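You operate a simulated robot arm through the tools that you are given. There is no shell and no other tool. Be economical: measure what you need, move in short steps, check, and stop when the job is done.

Carry out the task below with a simulated robot arm. There is one attempt and no reset: what you move stays moved.

JOB
Fit the green board in the fixture case and screw the lid down.
Fine: both screws tight with the orange driver, driver back in its holder; the other board stays in the tray.
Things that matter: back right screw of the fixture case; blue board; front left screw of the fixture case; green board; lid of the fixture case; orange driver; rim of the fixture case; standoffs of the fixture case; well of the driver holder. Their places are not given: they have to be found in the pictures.

The check looks at the end state, three seconds after you hand in, the way a careful person would. Anything else that was tipped, shoved, dropped, spilled or broken makes it a failure. A push-on lid holds only when it is set on centred and level and pressed home; a screw cap is set on level and turned clockwise until tight.

ROBOT AND FRAMES
A 6-joint arm with a two-finger parallel gripper, fixed in place. Base frame: the origin is at the foot of the arm, x ahead of it, y to its left, z up; the work surface is at about z = 750. Lengths are in mm, angles in degrees, forces in N, time in s.
With the tool pointing down near the work surface it reaches from about 180 to 640 mm from the base axis. Its first joint turns from -66.0 to 66.0 degrees. Payload 2.7 kg.
Tool frame: the origin (TCP) lies between the finger pads and is the grasp point; the fingertips stand 23 mm ahead of it; z points along the fingers, y is the line along which they close. Largest opening 94 mm; finger width 38, thickness 10; the body of the gripper, 54 by 96 mm, starts 39 mm behind the TCP.
Orientation is that of the tool frame in the base frame, as a unit quaternion [w, x, y, z]. With the fingers straight down and closing along the base's y, the tool's x points along the base's -x, its y along +y and its z along -z.

CONTROLS
- The arm moves only by the tool send_rows. Its argument "targets" is one flat list of numbers, 7 for each row, row after row: the turn, a rotation vector about the tool's x, y, z in degrees, then the shift along the tool's x, y, z in mm, then the opening, from 0 (shut) to 1 (fully open). In form: [ax, ay, az, tx, ty, tz, grip, ax, ay, az, tx, ty, tz, grip, ...]. A call has 1 to 10 rows; each row shifts and turns the commanded pose from where the row before left it, along the tool's axes as they then stand. A row lasts 0.2 s, in which the tool goes at most 50 mm and 8.6 degrees; a call with a longer step from one row to the next is refused whole, and so is a gripper value outside its range. Where a pose cannot be reached the arm comes as near as it can. A force on the tool above 40 N (or 10 N above the force at the start of the call, whichever is more), or a blocked arm, ends the call early, and 0.2 s more pass. Each finger travels about 45 mm/s and halts on what it meets, pressing with about 44 N; the grip force reading is that of the motor and also rises with nothing between the fingers. The clock runs only during rows and for 0.2 s after the last one: add rows that do not move to give the fingers time. The reply holds the time, the measured pose of the TCP, the force on the tool along the base axes, the opening and the grip force, in the units named above and with some noise, with the torque about the TCP (base axes, N m) and any sound that the robot's microphone picked up, and new pictures: "pictures" is both (left out), scene, wrist or none.
- Cameras (640 x 400 px; columns grow to the right, rows downward): "scene" is fixed at [71, -434.6, 1390.2]; the picture's right is [0.79, -0.62, 0.00], its down [-0.44, -0.56, -0.71] and it looks along [0.44, 0.56, -0.71] (base axes); focal length 349 px, centre (320, 200). "wrist" rides on the gripper at [87, 16, -74] in the tool frame; the picture's right is [-0.18, 0.98, 0.00], its down [-0.58, -0.11, -0.81] and it looks along [-0.79, -0.15, 0.59] (tool axes); focal length 243 px, centre (320, 200).
- locate(camera, pixels): for up to 12 pixels [column, row] of the newest picture of that camera ("zoom" is the newest enlarged one), the place [x, y, z] in the base frame of the surface seen there, good to about 3 mm. It takes no simulated time.
- enlarge(camera, box): a new picture of the part [left, top, right, bottom] of that camera's present view, enlarged. It takes no simulated time.
- job_done(): hands the job in; it is judged then, once.

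Keep the steps short. Do not move on a guess: measure, check each grasp and each placing, and mend mistakes. In all there are 80 turns and 200 pictures (those below and enlarged ones count). Leave the gripper open and the arm clear of the work at the hand-in unless told otherwise, and finish with a single line.

The tools are called after "Request:" by a JSON object that holds its "fn" and its "kwargs". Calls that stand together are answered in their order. send_rows: Moves the arm, as the interface text tells. Its arguments: {"type":"object","properties":{"targets":{"type":"array","items":{"type":"number"}},"pictures":{"type":"string","enum":["both","scene","wrist","none"]}},"required":["targets"]} The other tools are called the same way: locate (camera, pixels) gives the place of the surface under pixels of a picture; enlarge (camera, box) takes an enlarged picture of a part of a camera's view; job_done () hands the job in.

At the start:

```text
t: 0.0
tool_pos: [432.5, -189.6, 1032.5]
ee_rot: [0.001, 0.001, 1.0, 0.0]
ft_force: [0.8, -0.4, 0.1]
torque: [0.02, -0.01, -0.04]
finger_gap: 93.8
grasp_force: 0.1
```

scene: 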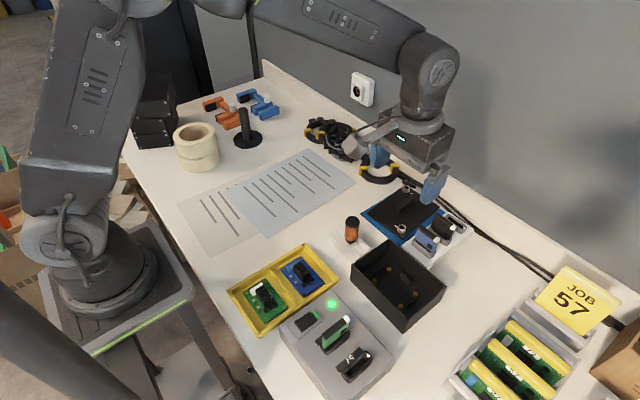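
wrist: 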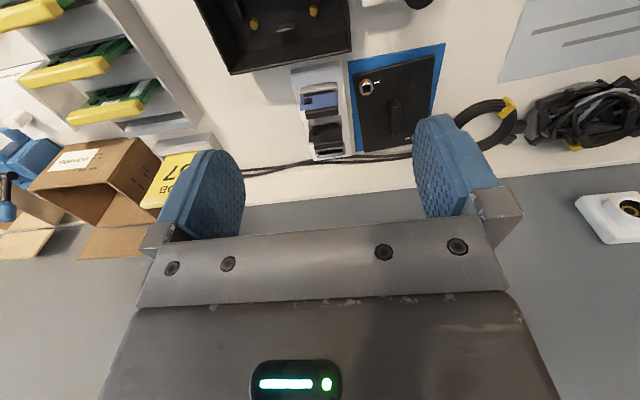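

I see the yellow tray with the two boards, the black case, the lid (black on blue) and the orange driver. I enlarge to look closely.

Request:
{"fn": "enlarge", "kwargs": {"camera": "scene", "box": [220, 230, 400, 345]}}

Request:
{"fn": "enlarge", "kwargs": {"camera": "scene", "box": [330, 170, 490, 340]}}

Request:
{"fn": "enlarge", "kwargs": {"camera": "wrist", "box": [190, 0, 450, 170]}}

```text
3.48 times, centred on (310, 288) of scene
```

zoom: 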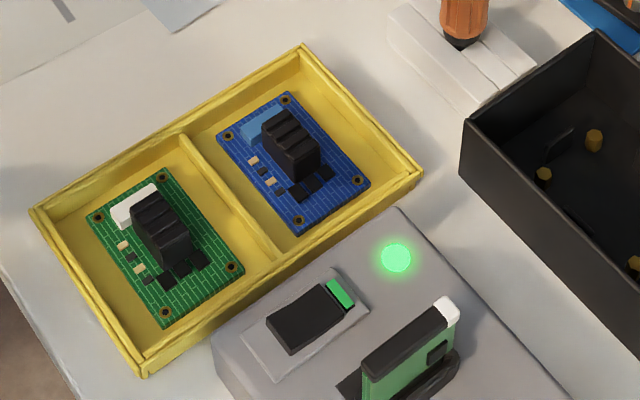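

```text
2.35 times, centred on (410, 255) of scene
```

zoom: 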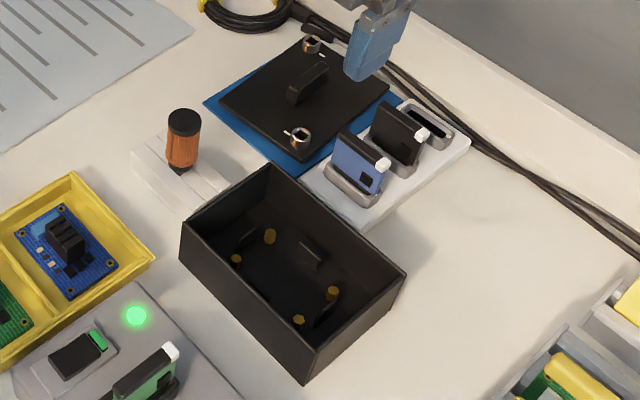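

```text
2.35 times, centred on (320, 85) of wrist
```

zoom: 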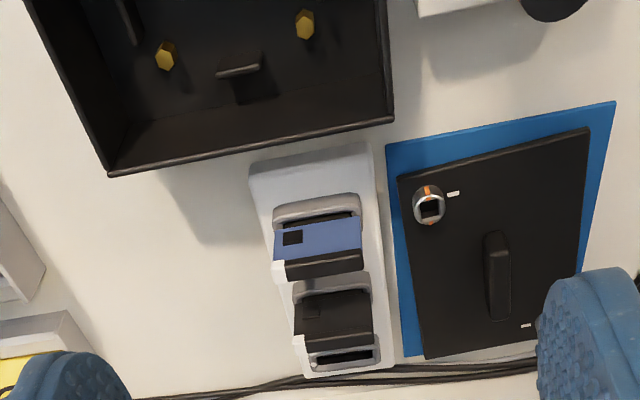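

Now measuring from the original scene view: tray and board corners, case rim, driver, lid.

Request:
{"fn": "locate", "kwargs": {"camera": "scene", "pixels": [[352, 267], [387, 240], [446, 287], [404, 330], [352, 220], [352, 240], [345, 250], [405, 200], [402, 229], [405, 188], [365, 208], [438, 212]]}}

Request:
{"fn": "enlarge", "kwargs": {"camera": "scene", "box": [225, 255, 315, 335]}}

Request:
{"fn": "enlarge", "kwargs": {"camera": "scene", "box": [345, 235, 450, 335]}}

```text
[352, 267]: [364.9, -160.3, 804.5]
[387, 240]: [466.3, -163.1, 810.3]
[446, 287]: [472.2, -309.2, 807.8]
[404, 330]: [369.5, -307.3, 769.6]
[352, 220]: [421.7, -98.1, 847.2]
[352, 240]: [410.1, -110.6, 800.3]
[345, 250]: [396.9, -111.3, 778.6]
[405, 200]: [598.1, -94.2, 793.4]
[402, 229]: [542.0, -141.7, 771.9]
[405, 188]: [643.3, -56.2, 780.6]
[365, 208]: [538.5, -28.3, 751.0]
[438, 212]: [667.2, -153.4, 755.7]
```

```text
5.00 times, centred on (270, 295) of scene
```

zoom: 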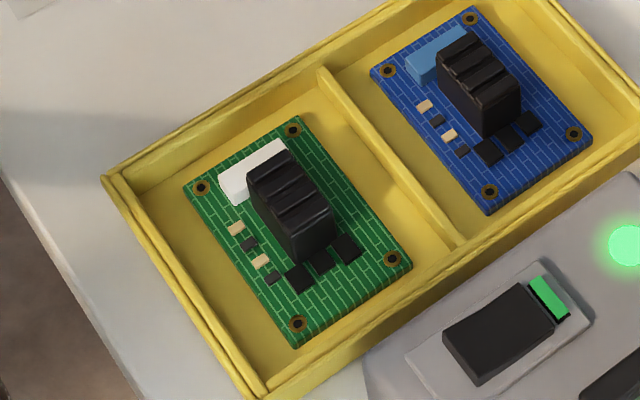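

```text
4.00 times, centred on (398, 285) of scene
```

zoom: 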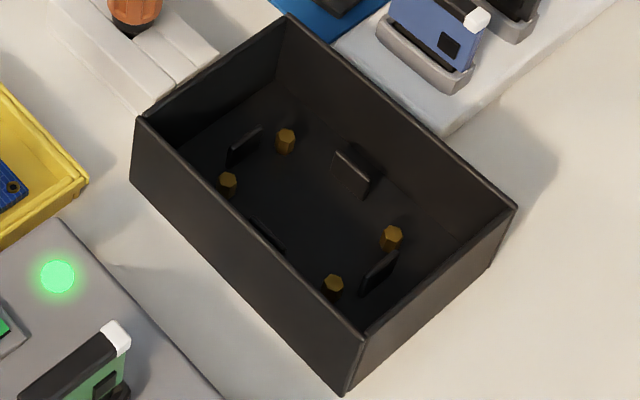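

Locating standoffs and tabs in this zoom, and board holes/heat-sink via scene pixels.

Request:
{"fn": "locate", "kwargs": {"camera": "zoom", "pixels": [[286, 133], [228, 177], [392, 231], [334, 280], [245, 140], [355, 158], [380, 270], [267, 232], [138, 118], [285, 15], [515, 207], [362, 336]]}}

Request:
{"fn": "locate", "kwargs": {"camera": "scene", "pixels": [[256.2, 292.6], [274.6, 281], [294.4, 306.8], [275.6, 319.8], [278.5, 286.5], [290, 304], [283, 301], [266, 290], [298, 275], [253.2, 293], [277, 274], [233, 290]]}}

```text
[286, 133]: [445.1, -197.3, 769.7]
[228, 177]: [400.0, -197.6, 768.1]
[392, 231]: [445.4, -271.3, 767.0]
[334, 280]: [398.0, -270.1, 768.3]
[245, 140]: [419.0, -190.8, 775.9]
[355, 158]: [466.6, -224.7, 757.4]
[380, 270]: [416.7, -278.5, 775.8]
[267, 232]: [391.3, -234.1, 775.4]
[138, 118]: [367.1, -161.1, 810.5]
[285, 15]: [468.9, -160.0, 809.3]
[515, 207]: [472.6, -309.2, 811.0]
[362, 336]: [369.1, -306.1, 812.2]
```

```text
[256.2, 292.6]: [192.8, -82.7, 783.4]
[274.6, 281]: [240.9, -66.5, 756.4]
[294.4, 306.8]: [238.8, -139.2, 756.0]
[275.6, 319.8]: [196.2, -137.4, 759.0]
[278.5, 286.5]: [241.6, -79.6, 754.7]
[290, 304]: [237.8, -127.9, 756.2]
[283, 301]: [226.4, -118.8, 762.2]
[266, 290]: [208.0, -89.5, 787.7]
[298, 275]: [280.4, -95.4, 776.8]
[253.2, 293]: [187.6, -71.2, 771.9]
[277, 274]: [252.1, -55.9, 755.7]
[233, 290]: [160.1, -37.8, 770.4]
```

Re-zooming the green board (my last pixels were offset by the zoom width).

Request:
{"fn": "enlarge", "kwargs": {"camera": "scene", "box": [233, 270, 297, 330]}}

```text
6.67 times, centred on (265, 300) of scene
```

zoom: 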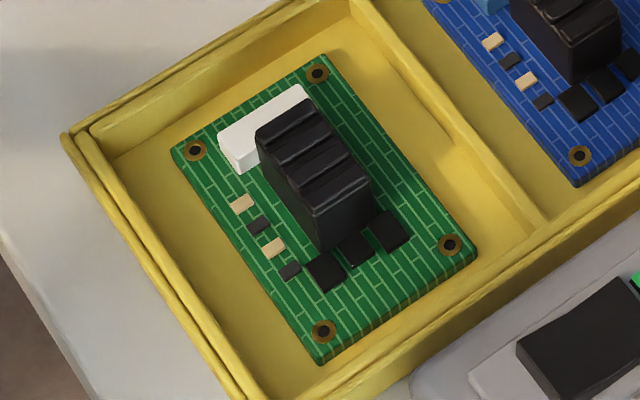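

Request:
{"fn": "locate", "kwargs": {"camera": "zoom", "pixels": [[187, 150], [316, 67], [458, 244], [315, 331], [260, 137], [306, 103], [368, 183], [320, 212], [225, 143], [300, 93], [345, 160], [150, 180]]}}

Request:
{"fn": "locate", "kwargs": {"camera": "scene", "pixels": [[228, 292], [304, 245], [340, 278], [262, 336], [338, 315], [312, 305], [352, 218], [358, 252], [330, 245]]}}

```text
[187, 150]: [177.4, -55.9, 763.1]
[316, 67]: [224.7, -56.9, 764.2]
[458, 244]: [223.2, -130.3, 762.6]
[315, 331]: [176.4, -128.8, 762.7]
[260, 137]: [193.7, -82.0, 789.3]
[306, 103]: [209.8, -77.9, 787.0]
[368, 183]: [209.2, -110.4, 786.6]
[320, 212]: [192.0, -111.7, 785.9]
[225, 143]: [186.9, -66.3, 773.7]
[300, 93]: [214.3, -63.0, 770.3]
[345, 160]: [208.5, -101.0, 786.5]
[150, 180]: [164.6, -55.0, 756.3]
```

```text
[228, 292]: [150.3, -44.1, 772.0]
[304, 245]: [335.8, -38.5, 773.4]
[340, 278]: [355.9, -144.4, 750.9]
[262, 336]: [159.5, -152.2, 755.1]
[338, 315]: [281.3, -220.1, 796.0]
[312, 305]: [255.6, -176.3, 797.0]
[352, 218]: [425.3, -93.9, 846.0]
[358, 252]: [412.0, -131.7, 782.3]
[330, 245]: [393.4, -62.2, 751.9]
```

Green board: hole centre (200.5,-93), heat-sink x 193–210, y -79…-111, top z 787. I'll go above it and turn the tool 90° so the fingers close along x.

Request:
{"fn": "send_rows", "kwargs": {"targets": [0, 0, 0, 38.6, 15.4, 21.7, 0.48, 0, 0, 0, 38.6, 15.4, 21.7, 0.48, 0, 0, 0, 38.6, 15.4, 21.7, 0.48, 0, 0, 0, 38.6, 15.4, 21.7, 0.48, 0, 0, 0, 38.6, 15.4, 21.7, 0.48, 0, 0, 0, 38.5, 15.6, 21.5, 0.48, 0, 0, 8.5, 0, 0, 0, 0.48, 0, 0, 8.5, 0, 0, 0, 0.48, 0, 0, 8.5, 0, 0, 0, 0.48, 0, 0, 8.5, 0, 0, 0, 0.48], "pictures": "none"}}

Request:
{"fn": "send_rows", "kwargs": {"targets": [0, 0, 8, 0, 0, 0, 0.48, 0, 0, 8, 0, 0, 0, 0.48, 0, 0, 8, 0, 0, 0, 0.48, 0, 0, 8, 0, 0, 0, 0.48, 0, 0, 8, 0, 0, 0, 0.48, 0, 0, 8, 0, 0, 0, 0.48, 0, 0, 8, 0, 0, 0, 0.48, 0, 0, 0, 0, 0, 0, 0.48], "pictures": "both"}}

```text
t: 2.2
tool_pos: [217.9, -104.8, 908.1]
ee_rot: [0.001, 0.293, 0.956, 0.001]
ft_force: [0.3, 0.4, 0.3]
torque: [-0.02, -0.01, 0.03]
finger_gap: 45.2
grasp_force: 0.1
out of reach, approached as far as the arm can: row 6
```

```text
t: 4.0
tool_pos: [218.7, -103.9, 908.5]
ee_rot: [0.001, 0.708, 0.707, 0.0]
ft_force: [0.5, -0.8, 0.0]
torque: [0.02, 0.03, 0.01]
finger_gap: 45.2
grasp_force: 0.1
```

scene: 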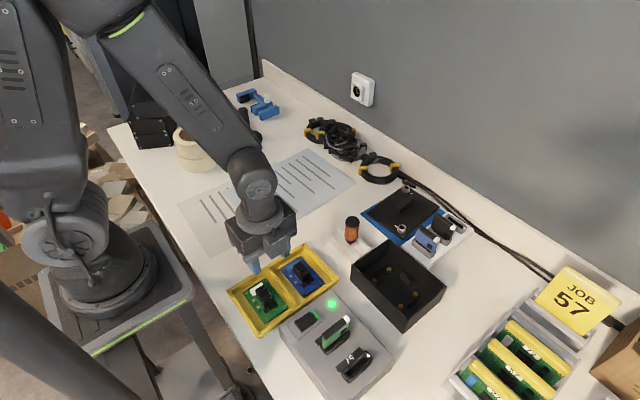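
wrist: 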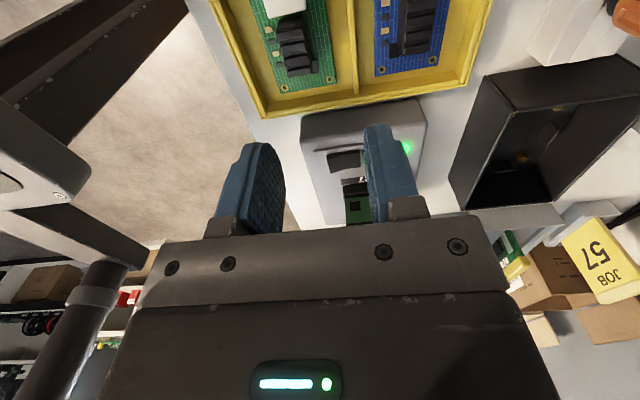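

The arm was reach-limited this high; I lower first (clear of the parts) and read the pose.

Request:
{"fn": "send_rows", "kwargs": {"targets": [0, 0, 0, 0, 0, 30, 0.48, 0, 0, 0, 0, 0, 30, 0.48, 0, 0, 0, 0, 0, 0, 0.48], "pictures": "none"}}

```text
t: 4.8
tool_pos: [216.6, -103.8, 847.9]
ee_rot: [0.002, 0.707, 0.707, 0.002]
ft_force: [-0.3, 0.2, 0.8]
torque: [0.01, -0.01, -0.01]
finger_gap: 44.9
grasp_force: 0.1
```

Now shift to the heat-sink: x -15.4, y +6.8, down 18.

Request:
{"fn": "send_rows", "kwargs": {"targets": [0, 0, 0, 6.8, -15.4, 18, 0.48, 0, 0, 0, 0, 0, 0, 0.48], "pictures": "both"}}

```text
t: 5.4
tool_pos: [208.1, -100.4, 825.4]
ee_rot: [-0.002, 0.707, 0.707, 0.005]
ft_force: [-0.3, 0.0, 0.0]
torque: [0.02, 0.0, 0.01]
finger_gap: 45.2
grasp_force: 0.0
out of reach, approached as far as the arm can: row 1
```

scene: 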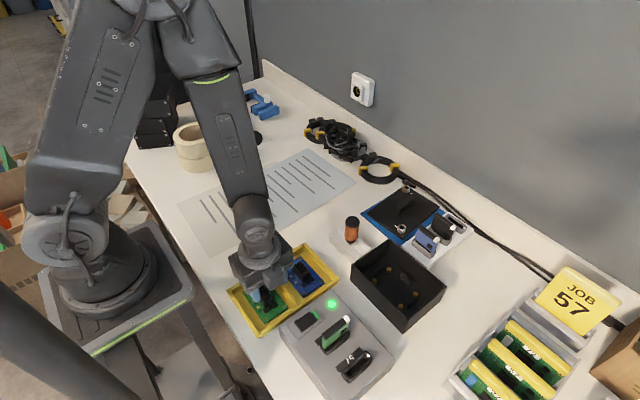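
wrist: 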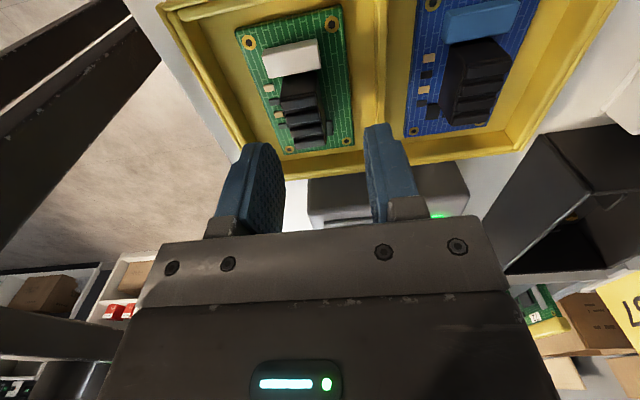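

Still slightly limited (208,-100). Heat-sink is between the fingers anyway; lower 18 and then try again for the centre.

Request:
{"fn": "send_rows", "kwargs": {"targets": [0, 0, 0, 0, 0, 18, 0.48, 0, 0, 0, 0, 0, 0, 0.48, 0, 0, 0, 2, -6, 8, 0.48, 0, 0, 0, 0, 0, 0, 0.48], "pictures": "wrist"}}

```text
t: 6.4
tool_pos: [202.2, -98.9, 799.9]
ee_rot: [0.001, 0.708, 0.707, 0.001]
ft_force: [-0.2, -0.5, -0.7]
torque: [0.02, -0.03, 0.02]
finger_gap: 45.3
grasp_force: 0.0
```

wrist: 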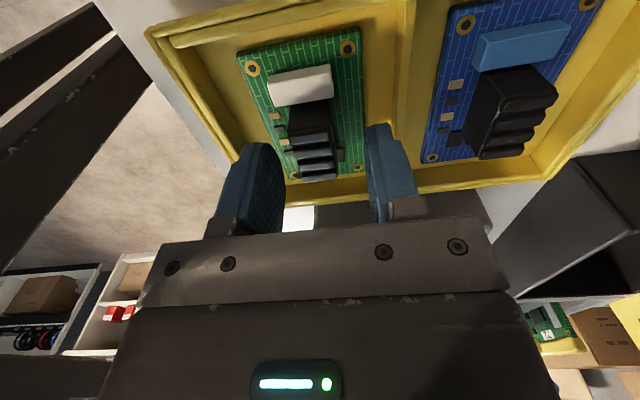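

Well placed. Down 9 to z≈791, then close.

Request:
{"fn": "send_rows", "kwargs": {"targets": [0, 0, 0, 1.5, -1, 9, 0.48, 0, 0, 0, 0, 0, 0, 0.48, 0, 0, 0, 0, 0, 0, 0.14, 0, 0, 0, 0, 0, 0, 0.1, 0, 0, 0, 0, 0, 0, 0.1, 0, 0, 0, 0, 0, 0, 0.1], "pictures": "both"}}

```text
t: 7.8
tool_pos: [202.7, -96.0, 790.7]
ee_rot: [0.0, 0.708, 0.707, 0.0]
ft_force: [0.1, 0.0, 0.2]
torque: [-0.03, -0.02, -0.01]
finger_gap: 19.4
grasp_force: 44.0
```

scene: 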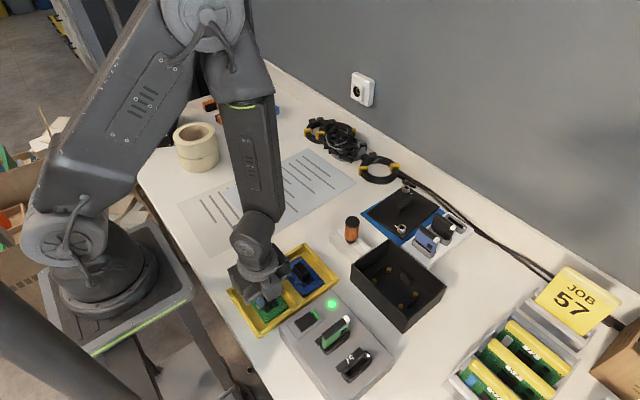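
wrist: 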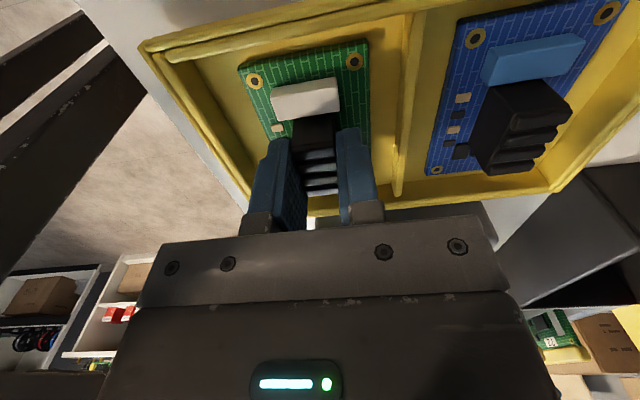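

Gripped (19.4 mm). Lift 50 straight-ish and measure the board relative to the tool.

Request:
{"fn": "send_rows", "kwargs": {"targets": [0, 0, 0, 0, 0, -15, 0.1, 0, 0, 0, 0, 0, -15, 0.1, 0, 0, 0, 0, 8, -20, 0.1, 0, 0, 0, 0, 10, -30, 0.1, 0, 0, 0, 0, 0, 0, 0.1], "pictures": "both"}}

Request:
{"fn": "enlarge", "kwargs": {"camera": "wrist", "box": [200, 20, 420, 180]}}

Request:
{"fn": "enlarge", "kwargs": {"camera": "scene", "box": [210, 220, 350, 310]}}

```text
t: 9.0
tool_pos: [224.4, -99.5, 870.1]
ee_rot: [0.001, 0.707, 0.707, 0.0]
ft_force: [-0.9, 0.4, 0.0]
torque: [0.0, 0.0, -0.03]
finger_gap: 9.6
grasp_force: 0.0
out of reach, approached as far as the arm can: row 3
```

scene: 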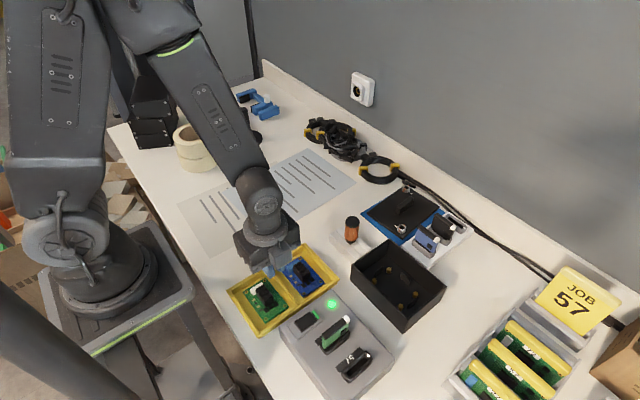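
wrist: 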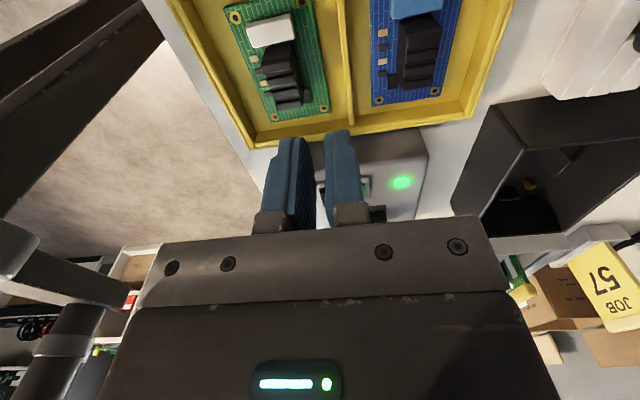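

```text
2.50 times, centred on (310, 100) of wrist
```

zoom: 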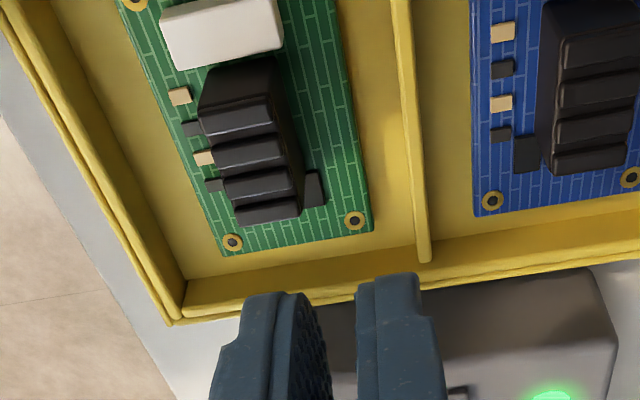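

```text
4.44 times, centred on (280, 265) of scene
```

zoom: 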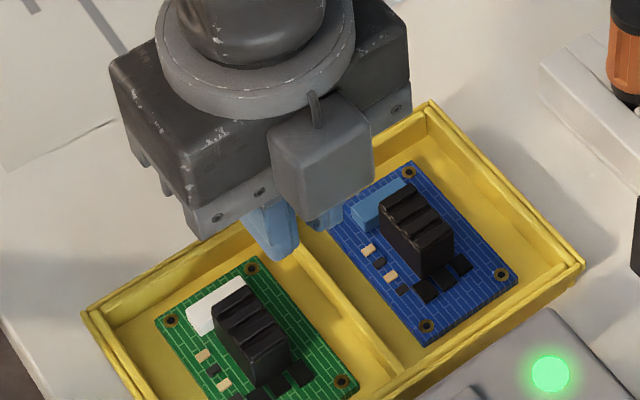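

The board slipped out and stayed in the tray (gap 9.6 now). I measure where it is and the heights of nearby parts, to grip deeper.

Request:
{"fn": "enlarge", "kwargs": {"camera": "scene", "box": [235, 272, 295, 325]}}

```text
7.55 times, centred on (265, 298) of scene
```

zoom: 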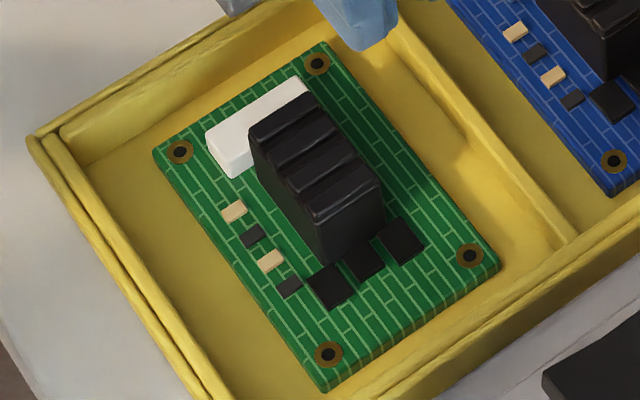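

Request:
{"fn": "locate", "kwargs": {"camera": "zoom", "pixels": [[172, 152], [316, 54], [478, 256], [320, 354], [253, 130], [312, 97], [380, 185], [318, 222], [238, 168], [252, 238], [322, 274], [400, 228]]}}

Request:
{"fn": "locate", "kwargs": {"camera": "wrist", "pixels": [[234, 16], [306, 4], [324, 108], [276, 117], [262, 47], [290, 40], [285, 90], [301, 85]]}}

```text
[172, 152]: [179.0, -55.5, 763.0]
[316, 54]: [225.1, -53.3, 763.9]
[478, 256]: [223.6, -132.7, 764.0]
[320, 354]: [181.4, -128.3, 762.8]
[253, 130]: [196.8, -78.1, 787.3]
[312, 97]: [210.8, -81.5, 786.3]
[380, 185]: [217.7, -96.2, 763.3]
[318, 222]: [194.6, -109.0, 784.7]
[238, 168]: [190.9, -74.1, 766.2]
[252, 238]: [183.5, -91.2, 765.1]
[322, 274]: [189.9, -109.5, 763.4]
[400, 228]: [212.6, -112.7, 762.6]
```

```text
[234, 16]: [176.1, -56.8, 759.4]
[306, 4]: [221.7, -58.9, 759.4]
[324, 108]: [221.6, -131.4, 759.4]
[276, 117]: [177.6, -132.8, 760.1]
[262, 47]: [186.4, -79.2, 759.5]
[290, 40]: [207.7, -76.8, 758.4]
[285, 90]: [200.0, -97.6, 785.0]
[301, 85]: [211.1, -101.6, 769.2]
```

Board hardly moved (centre ≈ (202,-93)). Go back down above it with fingers at 45 mm.

Request:
{"fn": "send_rows", "kwargs": {"targets": [0, 0, 0, 0, 0, 0, 0.48, 0, 0, 0, 0, 0, 25, 0.48, 0, 0, 0, 0, 0, 25, 0.48, 0, 0, 0, 0, -10, 0, 0.48, 0, 0, 0, 1, -4, 10, 0.48, 0, 0, 0, 1, -7, 10, 0.48, 0, 0, 0, 0, 0, 0, 0.48], "pictures": "none"}}

```text
t: 10.6
tool_pos: [204.8, -96.8, 797.8]
ee_rot: [0.0, 0.708, 0.707, 0.001]
ft_force: [0.3, 0.2, -0.2]
torque: [-0.02, -0.01, -0.01]
finger_gap: 45.1
grasp_force: 0.0
```

Down to ≈787, then close fully and wait.

Request:
{"fn": "send_rows", "kwargs": {"targets": [0, 0, 0, 0, -1.5, 6, 0.48, 0, 0, 0, 0, 0, 4.8, 0.48, 0, 0, 0, 0, 0, 0, 0.48, 0, 0, 0, 0, 0, 0, 0, 0, 0, 0, 0, 0, 0, 0, 0, 0, 0, 0, 0, 0, 0, 0, 0, 0, 0, 0, 0, 0], "pictures": "wrist"}}

```text
t: 12.2
tool_pos: [202.0, -97.9, 787.4]
ee_rot: [0.0, 0.707, 0.707, 0.0]
ft_force: [-0.2, 0.1, 0.7]
torque: [0.02, -0.01, 0.0]
finger_gap: 19.4
grasp_force: 44.3
```

wrist: 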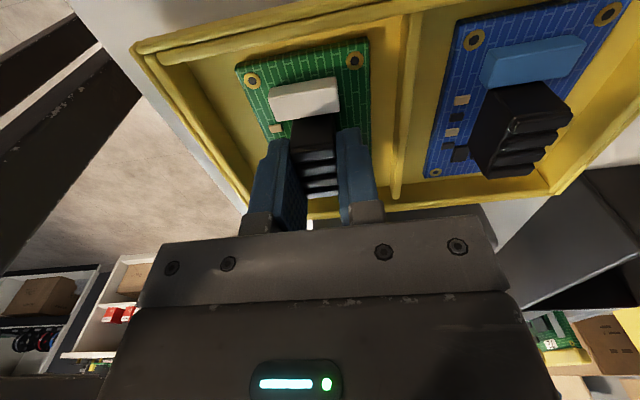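

Gripped again, 19.4 mm. Lift slowly with a small outward drift and check.

Request:
{"fn": "send_rows", "kwargs": {"targets": [0, 0, 0, 0, 0, -3, 0, 0, 0, 0, 0, 0, -3, 0, 0, 0, 0, 0, 1, -4, 0, 0, 0, 0, 0, 2, -4, 0, 0, 0, 0, 0, 2, -4, 0, 0, 0, 0, 0, 0, 0, 0], "pictures": "both"}}

```text
t: 13.6
tool_pos: [207.9, -97.5, 805.8]
ee_rot: [0.001, 0.707, 0.707, 0.001]
ft_force: [-0.2, 0.1, -1.9]
torque: [-0.04, -0.02, -0.01]
finger_gap: 19.1
grasp_force: 43.4
```

scene: 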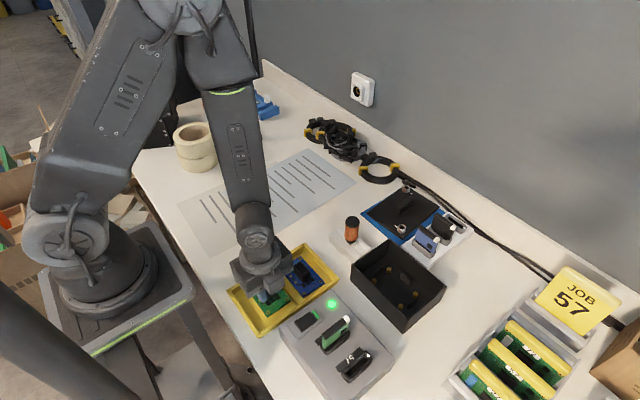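
wrist: 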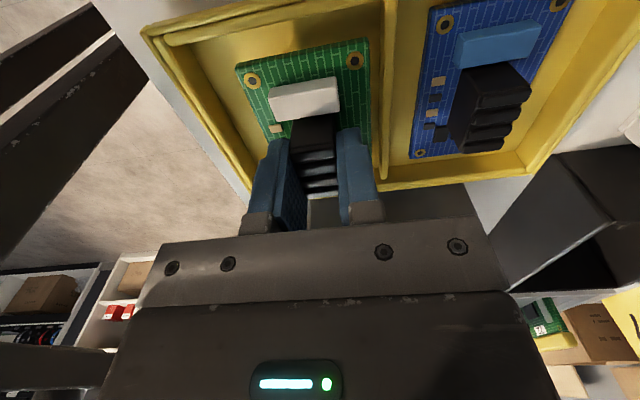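

Board is held and rising. Continue to lift with outward drift.

Request:
{"fn": "send_rows", "kwargs": {"targets": [0, 0, 0, 0, 3, -10, 0, 0, 0, 0, 0, 5, -10, 0, 0, 0, 0, 0, 5, -12, 0, 0, 0, 0, 0, 6, -14, 0, 0, 0, 0, 0, 6, -14, 0, 0, 0, 0, 0, 8, -14, 0, 0, 0, 0, 0, 0, 0, 0], "pictures": "both"}}

```text
t: 15.2
tool_pos: [241.1, -98.7, 879.8]
ee_rot: [0.001, 0.707, 0.707, 0.0]
ft_force: [-0.8, 0.1, -1.3]
torque: [0.02, 0.01, 0.01]
finger_gap: 19.2
grasp_force: 44.2
```

scene: 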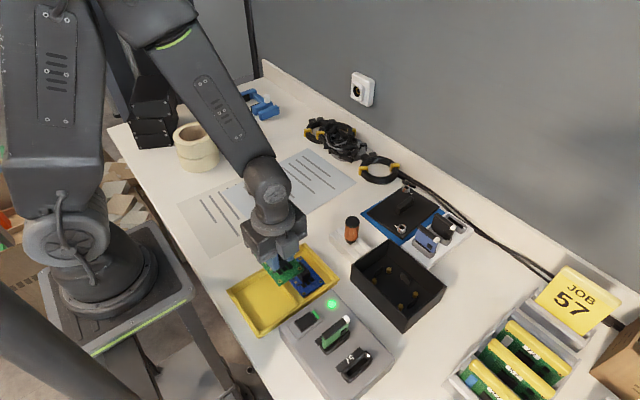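
wrist: 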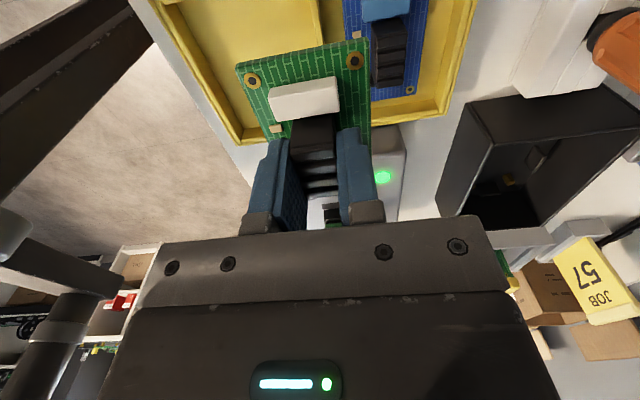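

Held. Locate the two visible board holes in the wrist view to get the board offset from the TCP.

Request:
{"fn": "enlarge", "kwargs": {"camera": "wrist", "box": [220, 30, 400, 142]}}

Request:
{"fn": "locate", "kwargs": {"camera": "wrist", "pixels": [[253, 80], [354, 61], [247, 81], [360, 60], [237, 67], [366, 42]]}}

```text
3.56 times, centred on (310, 86) of wrist
```

zoom: 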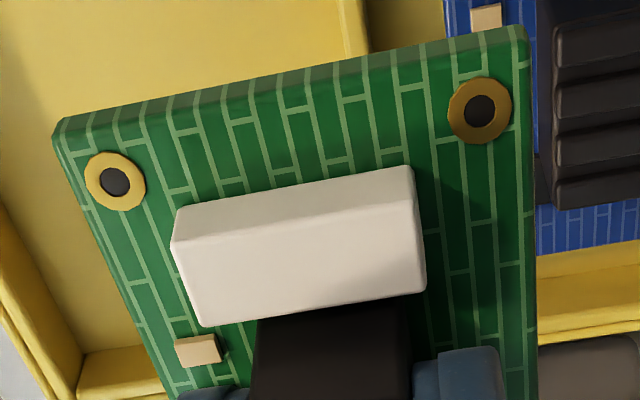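

```text
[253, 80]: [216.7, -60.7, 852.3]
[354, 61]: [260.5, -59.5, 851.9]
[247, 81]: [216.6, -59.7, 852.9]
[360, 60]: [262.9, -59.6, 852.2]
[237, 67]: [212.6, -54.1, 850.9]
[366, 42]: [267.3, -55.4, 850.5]
```

Board centre relative to TCP ≈ (-1.3, +2..+4). Move to a hover over the case (TCP ≈ (423,-237), z≈895).

Request:
{"fn": "send_rows", "kwargs": {"targets": [0, 0, 0, 0, 10, -15, 0, 0, 0, 0, -20, 28, 0, 0, 0, 0, 0, -24, 30, 0, 0, 0, 0, 0, -24, 30, 0, 0, 0, 0, 0, -24, 30, 0, 0, 0, 0, 0, -24, 30, 0, 0, 0, 0, 0, -22, 24, 0, 0, 0, 0, 0, 0, 0, 0, 0], "pictures": "both"}}

Request:
{"fn": "enlarge", "kwargs": {"camera": "scene", "box": [330, 180, 460, 330]}}

Request:
{"fn": "enlarge", "kwargs": {"camera": "wrist", "box": [190, 0, 450, 170]}}

```text
t: 17.0
tool_pos: [423.0, -236.9, 896.5]
ee_rot: [0.001, 0.707, 0.707, 0.001]
ft_force: [-0.6, -0.9, 0.2]
torque: [0.01, -0.03, 0.0]
finger_gap: 19.0
grasp_force: 44.3
```

scene: 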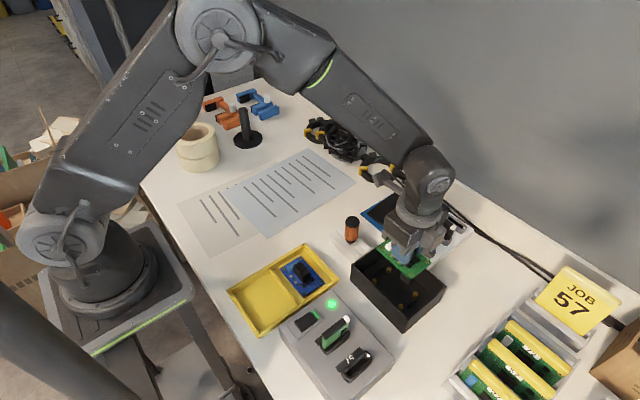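
wrist: 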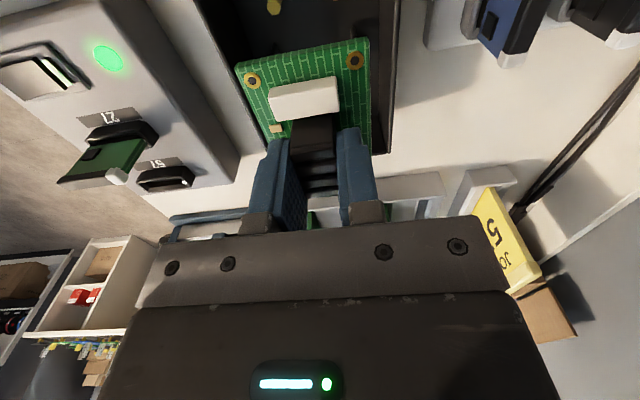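

```text
2.67 times, centred on (395, 255) of scene
```

zoom: 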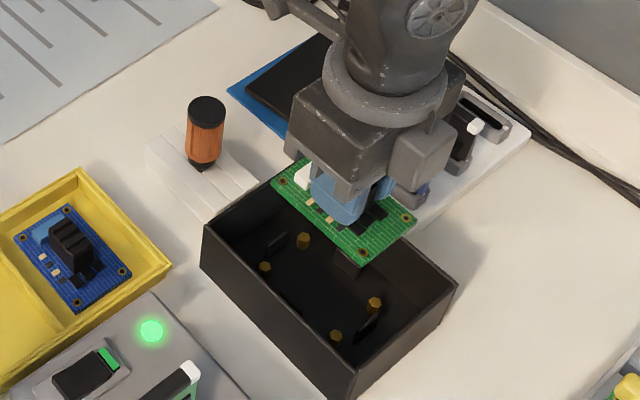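

```text
2.35 times, centred on (320, 85) of wrist
```

zoom: 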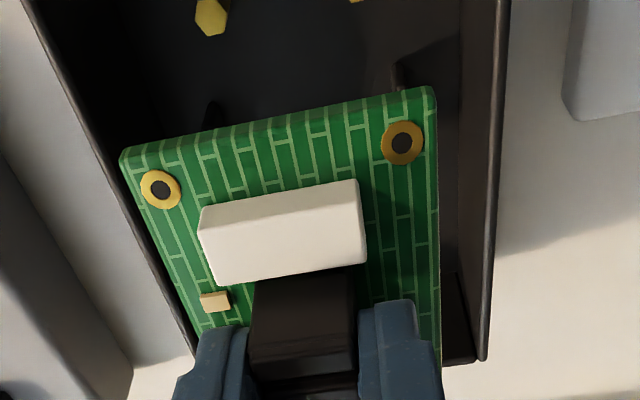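

Zoom more in the scene to locate the visible board holes and the standoffs in the same picture.

Request:
{"fn": "enlarge", "kwargs": {"camera": "scene", "box": [365, 230, 445, 280]}}

```text
8.00 times, centred on (405, 255) of scene
```

zoom: 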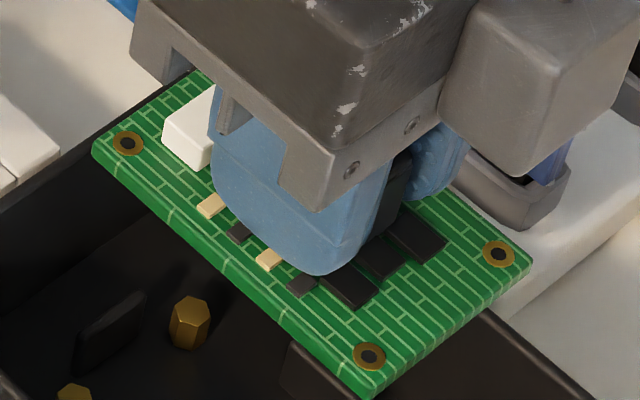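

Request:
{"fn": "locate", "kwargs": {"camera": "zoom", "pixels": [[117, 144], [139, 142], [488, 254], [511, 252], [357, 356], [381, 355], [93, 150], [530, 258], [368, 390], [188, 318], [75, 390]]}}

Request:
{"fn": "locate", "kwargs": {"camera": "wrist", "pixels": [[248, 80], [257, 79], [349, 62], [360, 60], [245, 75], [366, 45], [275, 6]]}}

```text
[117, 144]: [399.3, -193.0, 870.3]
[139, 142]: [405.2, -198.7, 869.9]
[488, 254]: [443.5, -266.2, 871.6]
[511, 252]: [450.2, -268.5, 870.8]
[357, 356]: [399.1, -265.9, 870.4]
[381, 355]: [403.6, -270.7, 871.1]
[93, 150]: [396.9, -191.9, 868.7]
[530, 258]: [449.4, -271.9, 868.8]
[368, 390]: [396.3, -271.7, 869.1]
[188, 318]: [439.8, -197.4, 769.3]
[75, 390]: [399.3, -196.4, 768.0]
```

```text
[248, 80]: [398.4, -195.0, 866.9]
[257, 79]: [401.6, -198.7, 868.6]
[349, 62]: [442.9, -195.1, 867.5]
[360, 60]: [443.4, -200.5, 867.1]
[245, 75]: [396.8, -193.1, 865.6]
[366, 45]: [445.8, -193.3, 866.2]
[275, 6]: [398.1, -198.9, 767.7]
```

Both cameras agree the board must shift by about (-2,-2) onto the standoffs. Apply that and descend to just above the guides, then look.

Request:
{"fn": "send_rows", "kwargs": {"targets": [0, 0, 0, -2, -2, 0, 0, 0, 0, 0, 0, 0, 20, 0, 0, 0, 0, 0, 0, 20, 0, 0, 0, 0, 0, 0, 20, 0, 0, 0, 0, 0, 0, 20, 0, 0, 0, 0, 0, 0, 0, 0], "pictures": "both"}}

Request:
{"fn": "enlarge", "kwargs": {"camera": "scene", "box": [355, 240, 445, 310]}}

Request:
{"fn": "enlarge", "kwargs": {"camera": "wrist", "box": [200, 0, 420, 140]}}

```text
t: 18.4
tool_pos: [420.4, -238.7, 816.4]
ee_rot: [0.0, 0.707, 0.707, 0.001]
ft_force: [-0.1, 0.3, -0.8]
torque: [0.02, 0.0, 0.01]
finger_gap: 19.1
grasp_force: 43.7
```

scene: 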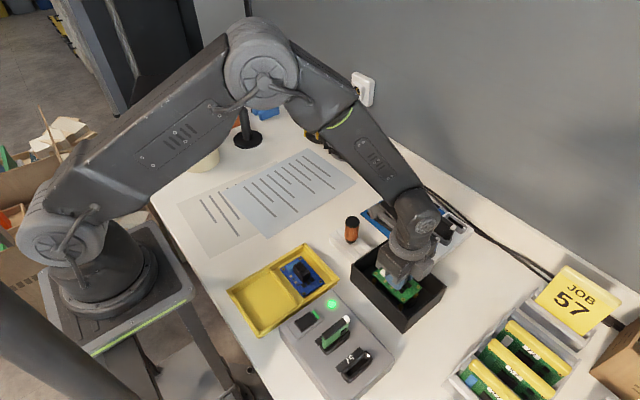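
wrist: 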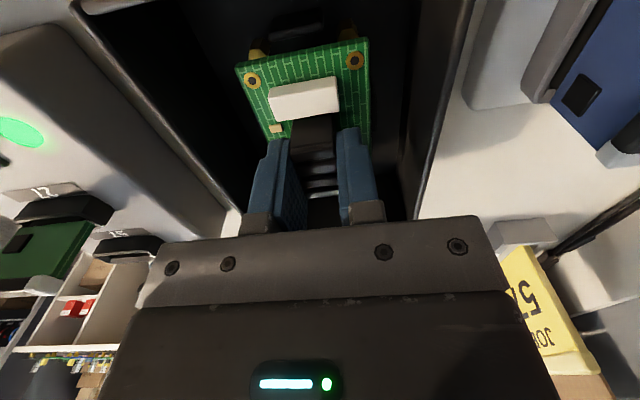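

```text
5.71 times, centred on (400, 275) of scene
```

zoom: 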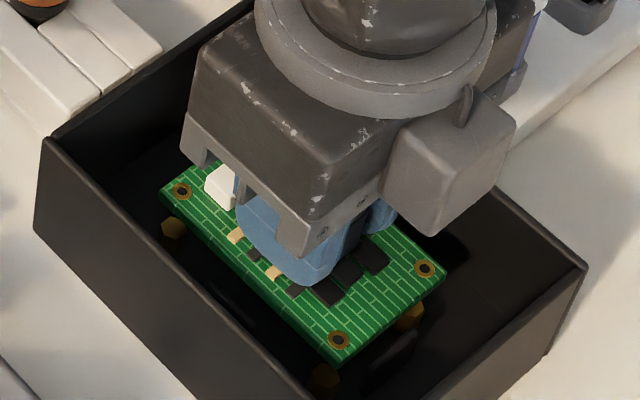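

```text
2.86 times, centred on (310, 70) of wrist
```

zoom: 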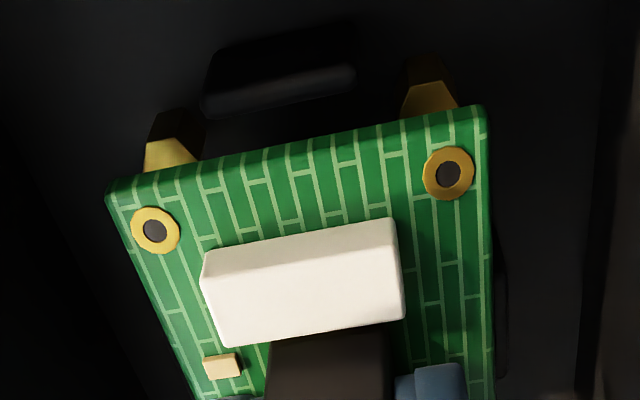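

Alignment projects properly onto the standoffs. Descend 15, then check.

Request:
{"fn": "send_rows", "kwargs": {"targets": [0, 0, 0, 0, 0, 8, 0, 0, 0, 0, 0, 0, 7, 0, 0, 0, 0, 0, 0, 0, 0], "pictures": "scene"}}

Request:
{"fn": "enlarge", "kwargs": {"camera": "scene", "box": [355, 240, 445, 310]}}

```text
t: 19.2
tool_pos: [420.7, -238.2, 800.0]
ee_rot: [0.001, 0.707, 0.707, 0.001]
ft_force: [-0.6, 0.2, -0.9]
torque: [0.0, -0.02, -0.02]
finger_gap: 19.2
grasp_force: 44.1
```

scene: 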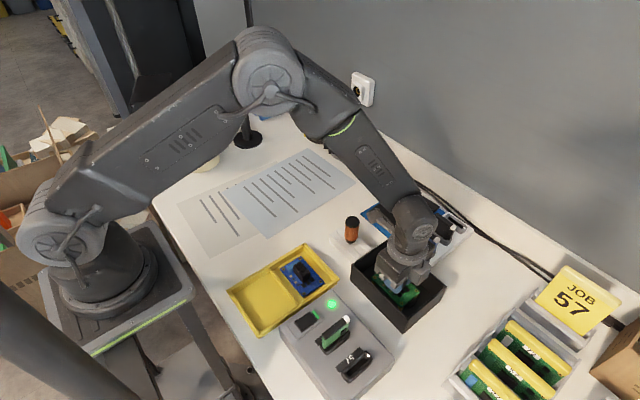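

```text
5.71 times, centred on (400, 275) of scene
```

zoom: 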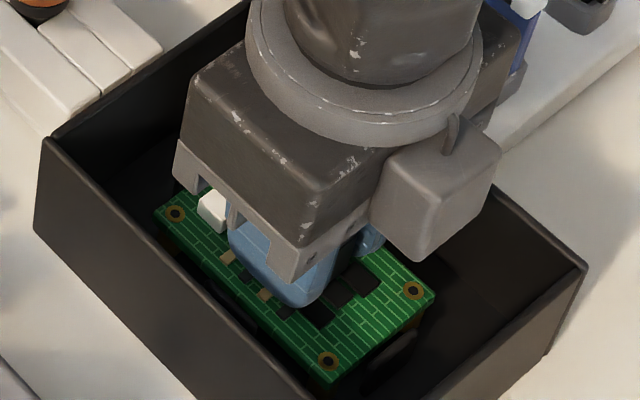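

Hole projections coincide with the known standoff pixels to within ~0.5 mm. Descend in 1 mm rows watching force.

Request:
{"fn": "send_rows", "kwargs": {"targets": [0, 0, 0, 0, 0, 1, 0, 0, 0, 0, 0, 0, 1, 0, 0, 0, 0, 0, 0, 0, 0], "pictures": "none"}}

```text
t: 20.0
tool_pos: [421.7, -238.7, 799.0]
ee_rot: [0.001, 0.707, 0.707, 0.001]
ft_force: [-8.0, 4.9, 27.4]
torque: [0.6, 0.29, 0.04]
finger_gap: 19.4
grasp_force: 44.2
```

Contact at z=799 with some side force. Look closely before continuing.

Request:
{"fn": "send_rows", "kwargs": {"targets": [0, 0, 0, 0, 0, -1, 0, 0, 0, 0, 0, 0, 0, 0], "pictures": "both"}}

Request:
{"fn": "enlarge", "kwargs": {"camera": "scene", "box": [365, 260, 425, 310]}}

Request:
{"fn": "enlarge", "kwargs": {"camera": "wrist", "box": [200, 0, 420, 140]}}

```text
t: 20.6
tool_pos: [422.1, -237.7, 799.3]
ee_rot: [0.001, 0.707, 0.707, 0.001]
ft_force: [-8.3, 4.3, 25.7]
torque: [0.14, 0.16, 0.05]
finger_gap: 18.7
grasp_force: 44.0
```

scene: 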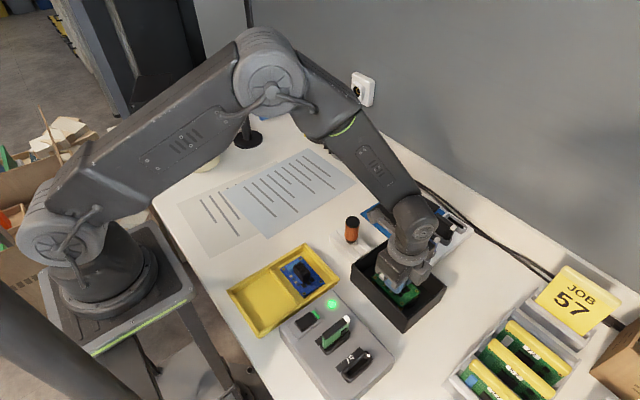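
wrist: 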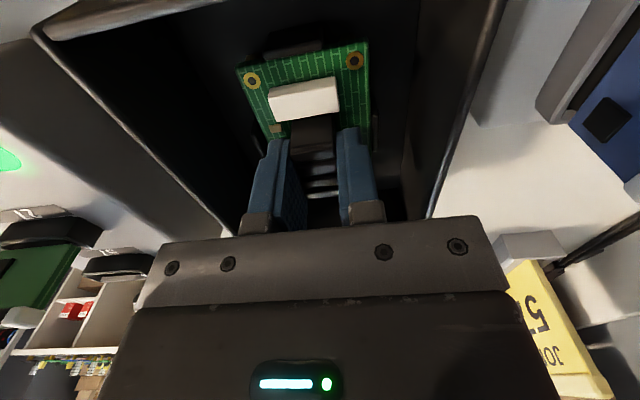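

```text
8.00 times, centred on (395, 285) of scene
```

zoom: 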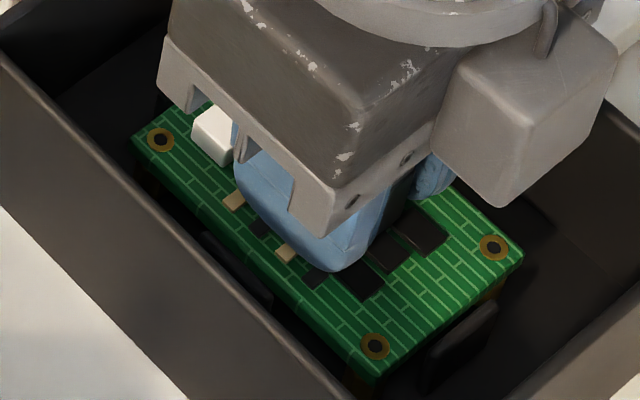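

```text
2.86 times, centred on (310, 70) of wrist
```

zoom: 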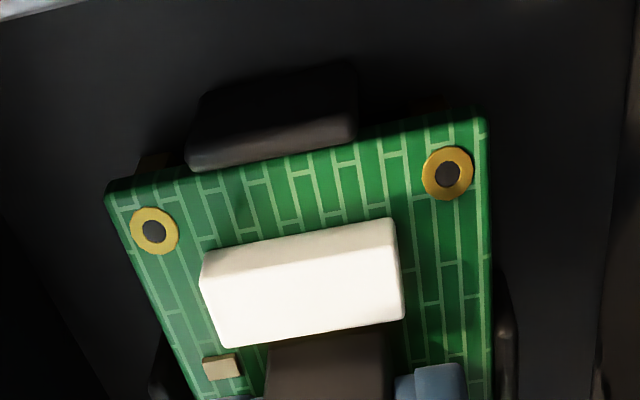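

Measure board surface height and tab positions now.

Request:
{"fn": "locate", "kwargs": {"camera": "scene", "pixels": [[373.7, 277.5], [376.4, 277.2], [418, 290.8], [415.4, 290.9], [400.4, 303.3], [403.2, 303.1], [412, 299], [395, 299], [383, 290], [402, 305.5]]}}

Request:
{"fn": "locate", "kwargs": {"camera": "zoom", "pixels": [[135, 230], [175, 230], [425, 175], [470, 172], [230, 160], [330, 145], [280, 175], [505, 330], [163, 385]]}}

```text
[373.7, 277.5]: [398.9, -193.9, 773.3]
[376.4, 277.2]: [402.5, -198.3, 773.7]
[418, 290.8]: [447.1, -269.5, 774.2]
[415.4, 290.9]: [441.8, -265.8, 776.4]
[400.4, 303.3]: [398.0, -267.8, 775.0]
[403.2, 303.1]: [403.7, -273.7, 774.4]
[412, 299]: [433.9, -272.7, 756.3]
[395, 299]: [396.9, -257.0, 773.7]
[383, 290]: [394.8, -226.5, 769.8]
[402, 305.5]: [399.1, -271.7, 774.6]
```

```text
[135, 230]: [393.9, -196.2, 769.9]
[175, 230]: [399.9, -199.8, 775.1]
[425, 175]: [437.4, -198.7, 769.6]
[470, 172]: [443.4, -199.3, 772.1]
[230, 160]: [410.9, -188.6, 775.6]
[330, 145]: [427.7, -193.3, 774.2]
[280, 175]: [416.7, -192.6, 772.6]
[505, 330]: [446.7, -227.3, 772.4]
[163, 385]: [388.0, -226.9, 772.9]
```

Board top reads ~774 = standoff top 768 + board thickness; it is nested between the tabs. Release gently and rise.

Request:
{"fn": "send_rows", "kwargs": {"targets": [0, 0, 0, 0, 0, 0, 0.35, 0, 0, 0, 0, 0, 0, 0.42, 0, 0, 0, 0, 0, 0, 0.42, 0, 0, 0, 0, 0, -10, 0.42, 0, 0, 0, 0, 0, -30, 0.42, 0, 0, 0, 0, 0, -45, 0.42, 0, 0, 0, 0, 0, -45, 0.42, 0, 0, 0, -30, 0, 0, 0.42, 0, 0, 0, 0, 0, 0, 0.42], "pictures": "both"}}

Request:
{"fn": "enlarge", "kwargs": {"camera": "scene", "box": [345, 235, 450, 335]}}

Request:
{"fn": "enlarge", "kwargs": {"camera": "wrist", "box": [180, 0, 440, 165]}}

```text
t: 22.6
tool_pos: [422.4, -268.0, 929.2]
ee_rot: [-0.001, 0.708, 0.707, 0.001]
ft_force: [-0.1, -0.3, -0.6]
torque: [-0.01, -0.04, 0.03]
finger_gap: 39.8
grasp_force: 0.1
```

scene: 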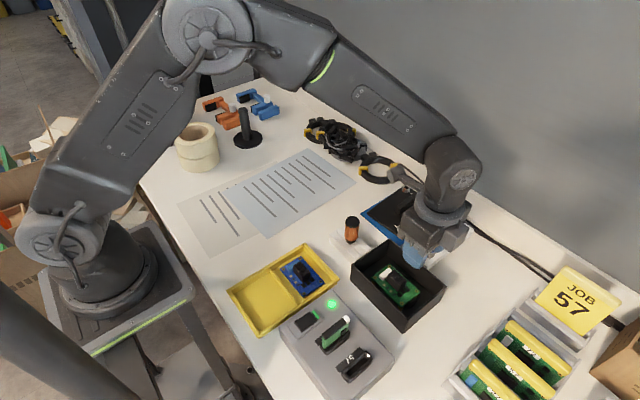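
wrist: 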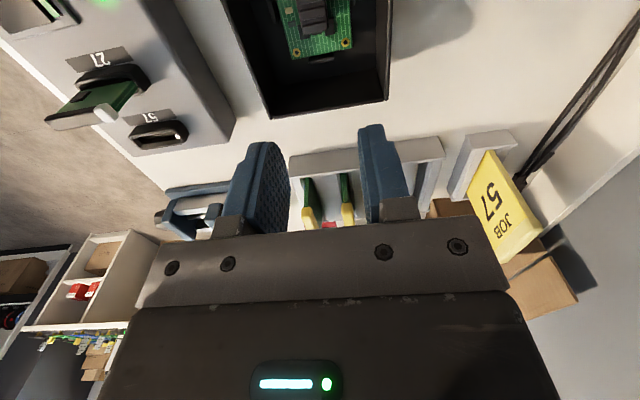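

```text
4.00 times, centred on (398, 285) of scene
```

zoom: 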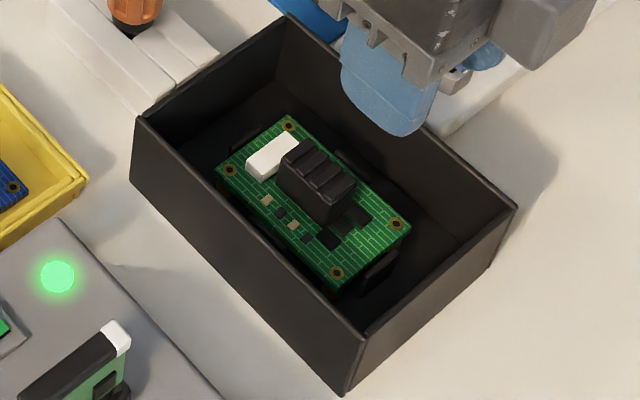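

```text
2.42 times, centred on (310, 82) of wrist
```

zoom: 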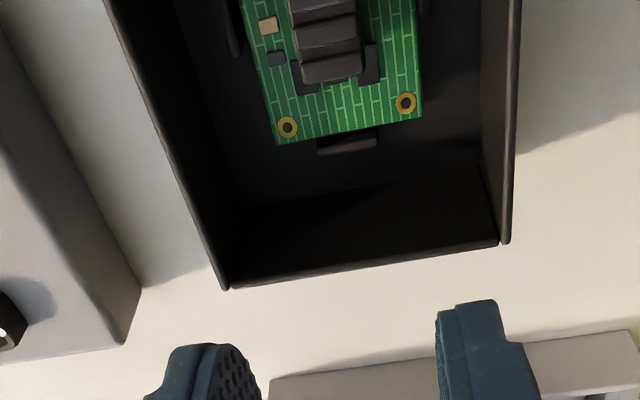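

Board is seated on all four standoffs (holes sit uniformly above the standoff pixels). Next the lid: go up, over, and turn the tool back so the wrist camera sees the lid.

Request:
{"fn": "send_rows", "kwargs": {"targets": [0, 0, 0, 0, 0, -40, 0.6, 0, 0, 0, 0, 0, -40, 0.6, 0, 0, 0, 40, -4, 0, 0.6, 0, 0, 0, 40, -4, 0, 0.6, 0, 0, 0, 40, -4, 0, 0.6, 0, 0, 0, 40, -4, 0, 0.6, 0, 0, 0, 40, -4, 0, 0.6, 0, 0, -8, 0, 0, 0, 0.6, 0, 0, -8.2, 0, 0, 0, 0.6, 0, 0, -8.2, 0, 0, 0, 0.6], "pictures": "none"}}

Request:
{"fn": "send_rows", "kwargs": {"targets": [0, 0, -8.2, 0, 0, 0, 0.6, 0, 0, -8.2, 0, 0, 0, 0.6, 0, 0, -8.2, 0, 0, 0, 0.6, 0, 0, -8.2, 0, 0, 0, 0.6, 0, 0, -8.2, 0, 0, 0, 0.6, 0, 0, -8.2, 0, 0, 0, 0.6, 0, 0, -8.2, 0, 0, 0, 0.6, 0, 0, -8.2, 0, 0, 0, 0.6, 0, 0, 0, 0, 0, 0, 0.6], "pictures": "both"}}

```text
t: 24.8
tool_pos: [400.6, -68.1, 1010.1]
ee_rot: [0.001, 0.54, 0.842, 0.001]
ft_force: [0.4, -0.3, 0.3]
torque: [-0.02, 0.02, -0.01]
finger_gap: 56.7
grasp_force: 0.0
```

```text
t: 26.8
tool_pos: [400.9, -67.1, 1009.0]
ee_rot: [0.001, -0.001, 1.0, 0.001]
ft_force: [0.7, -0.1, 0.2]
torque: [-0.02, -0.01, 0.0]
finger_gap: 56.4
grasp_force: 0.1
```

scene: 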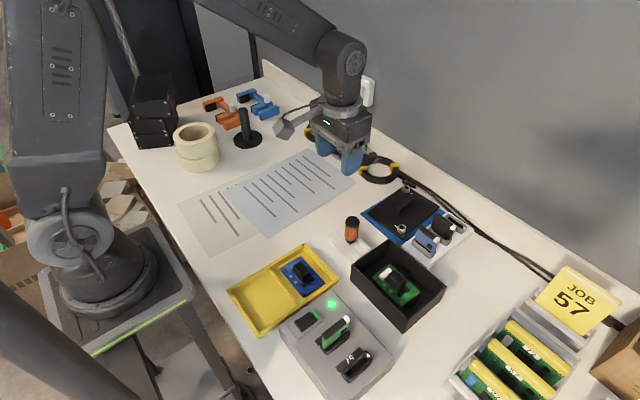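
wrist: 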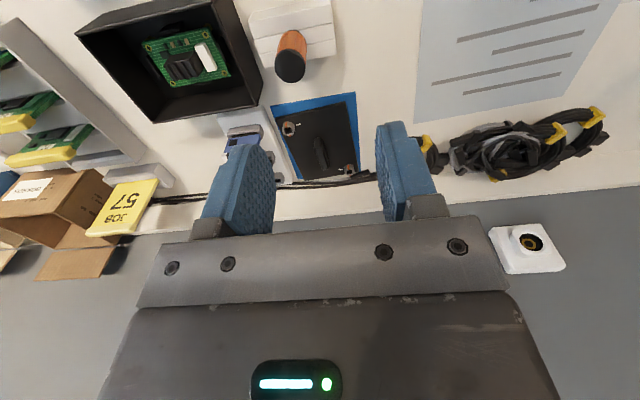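

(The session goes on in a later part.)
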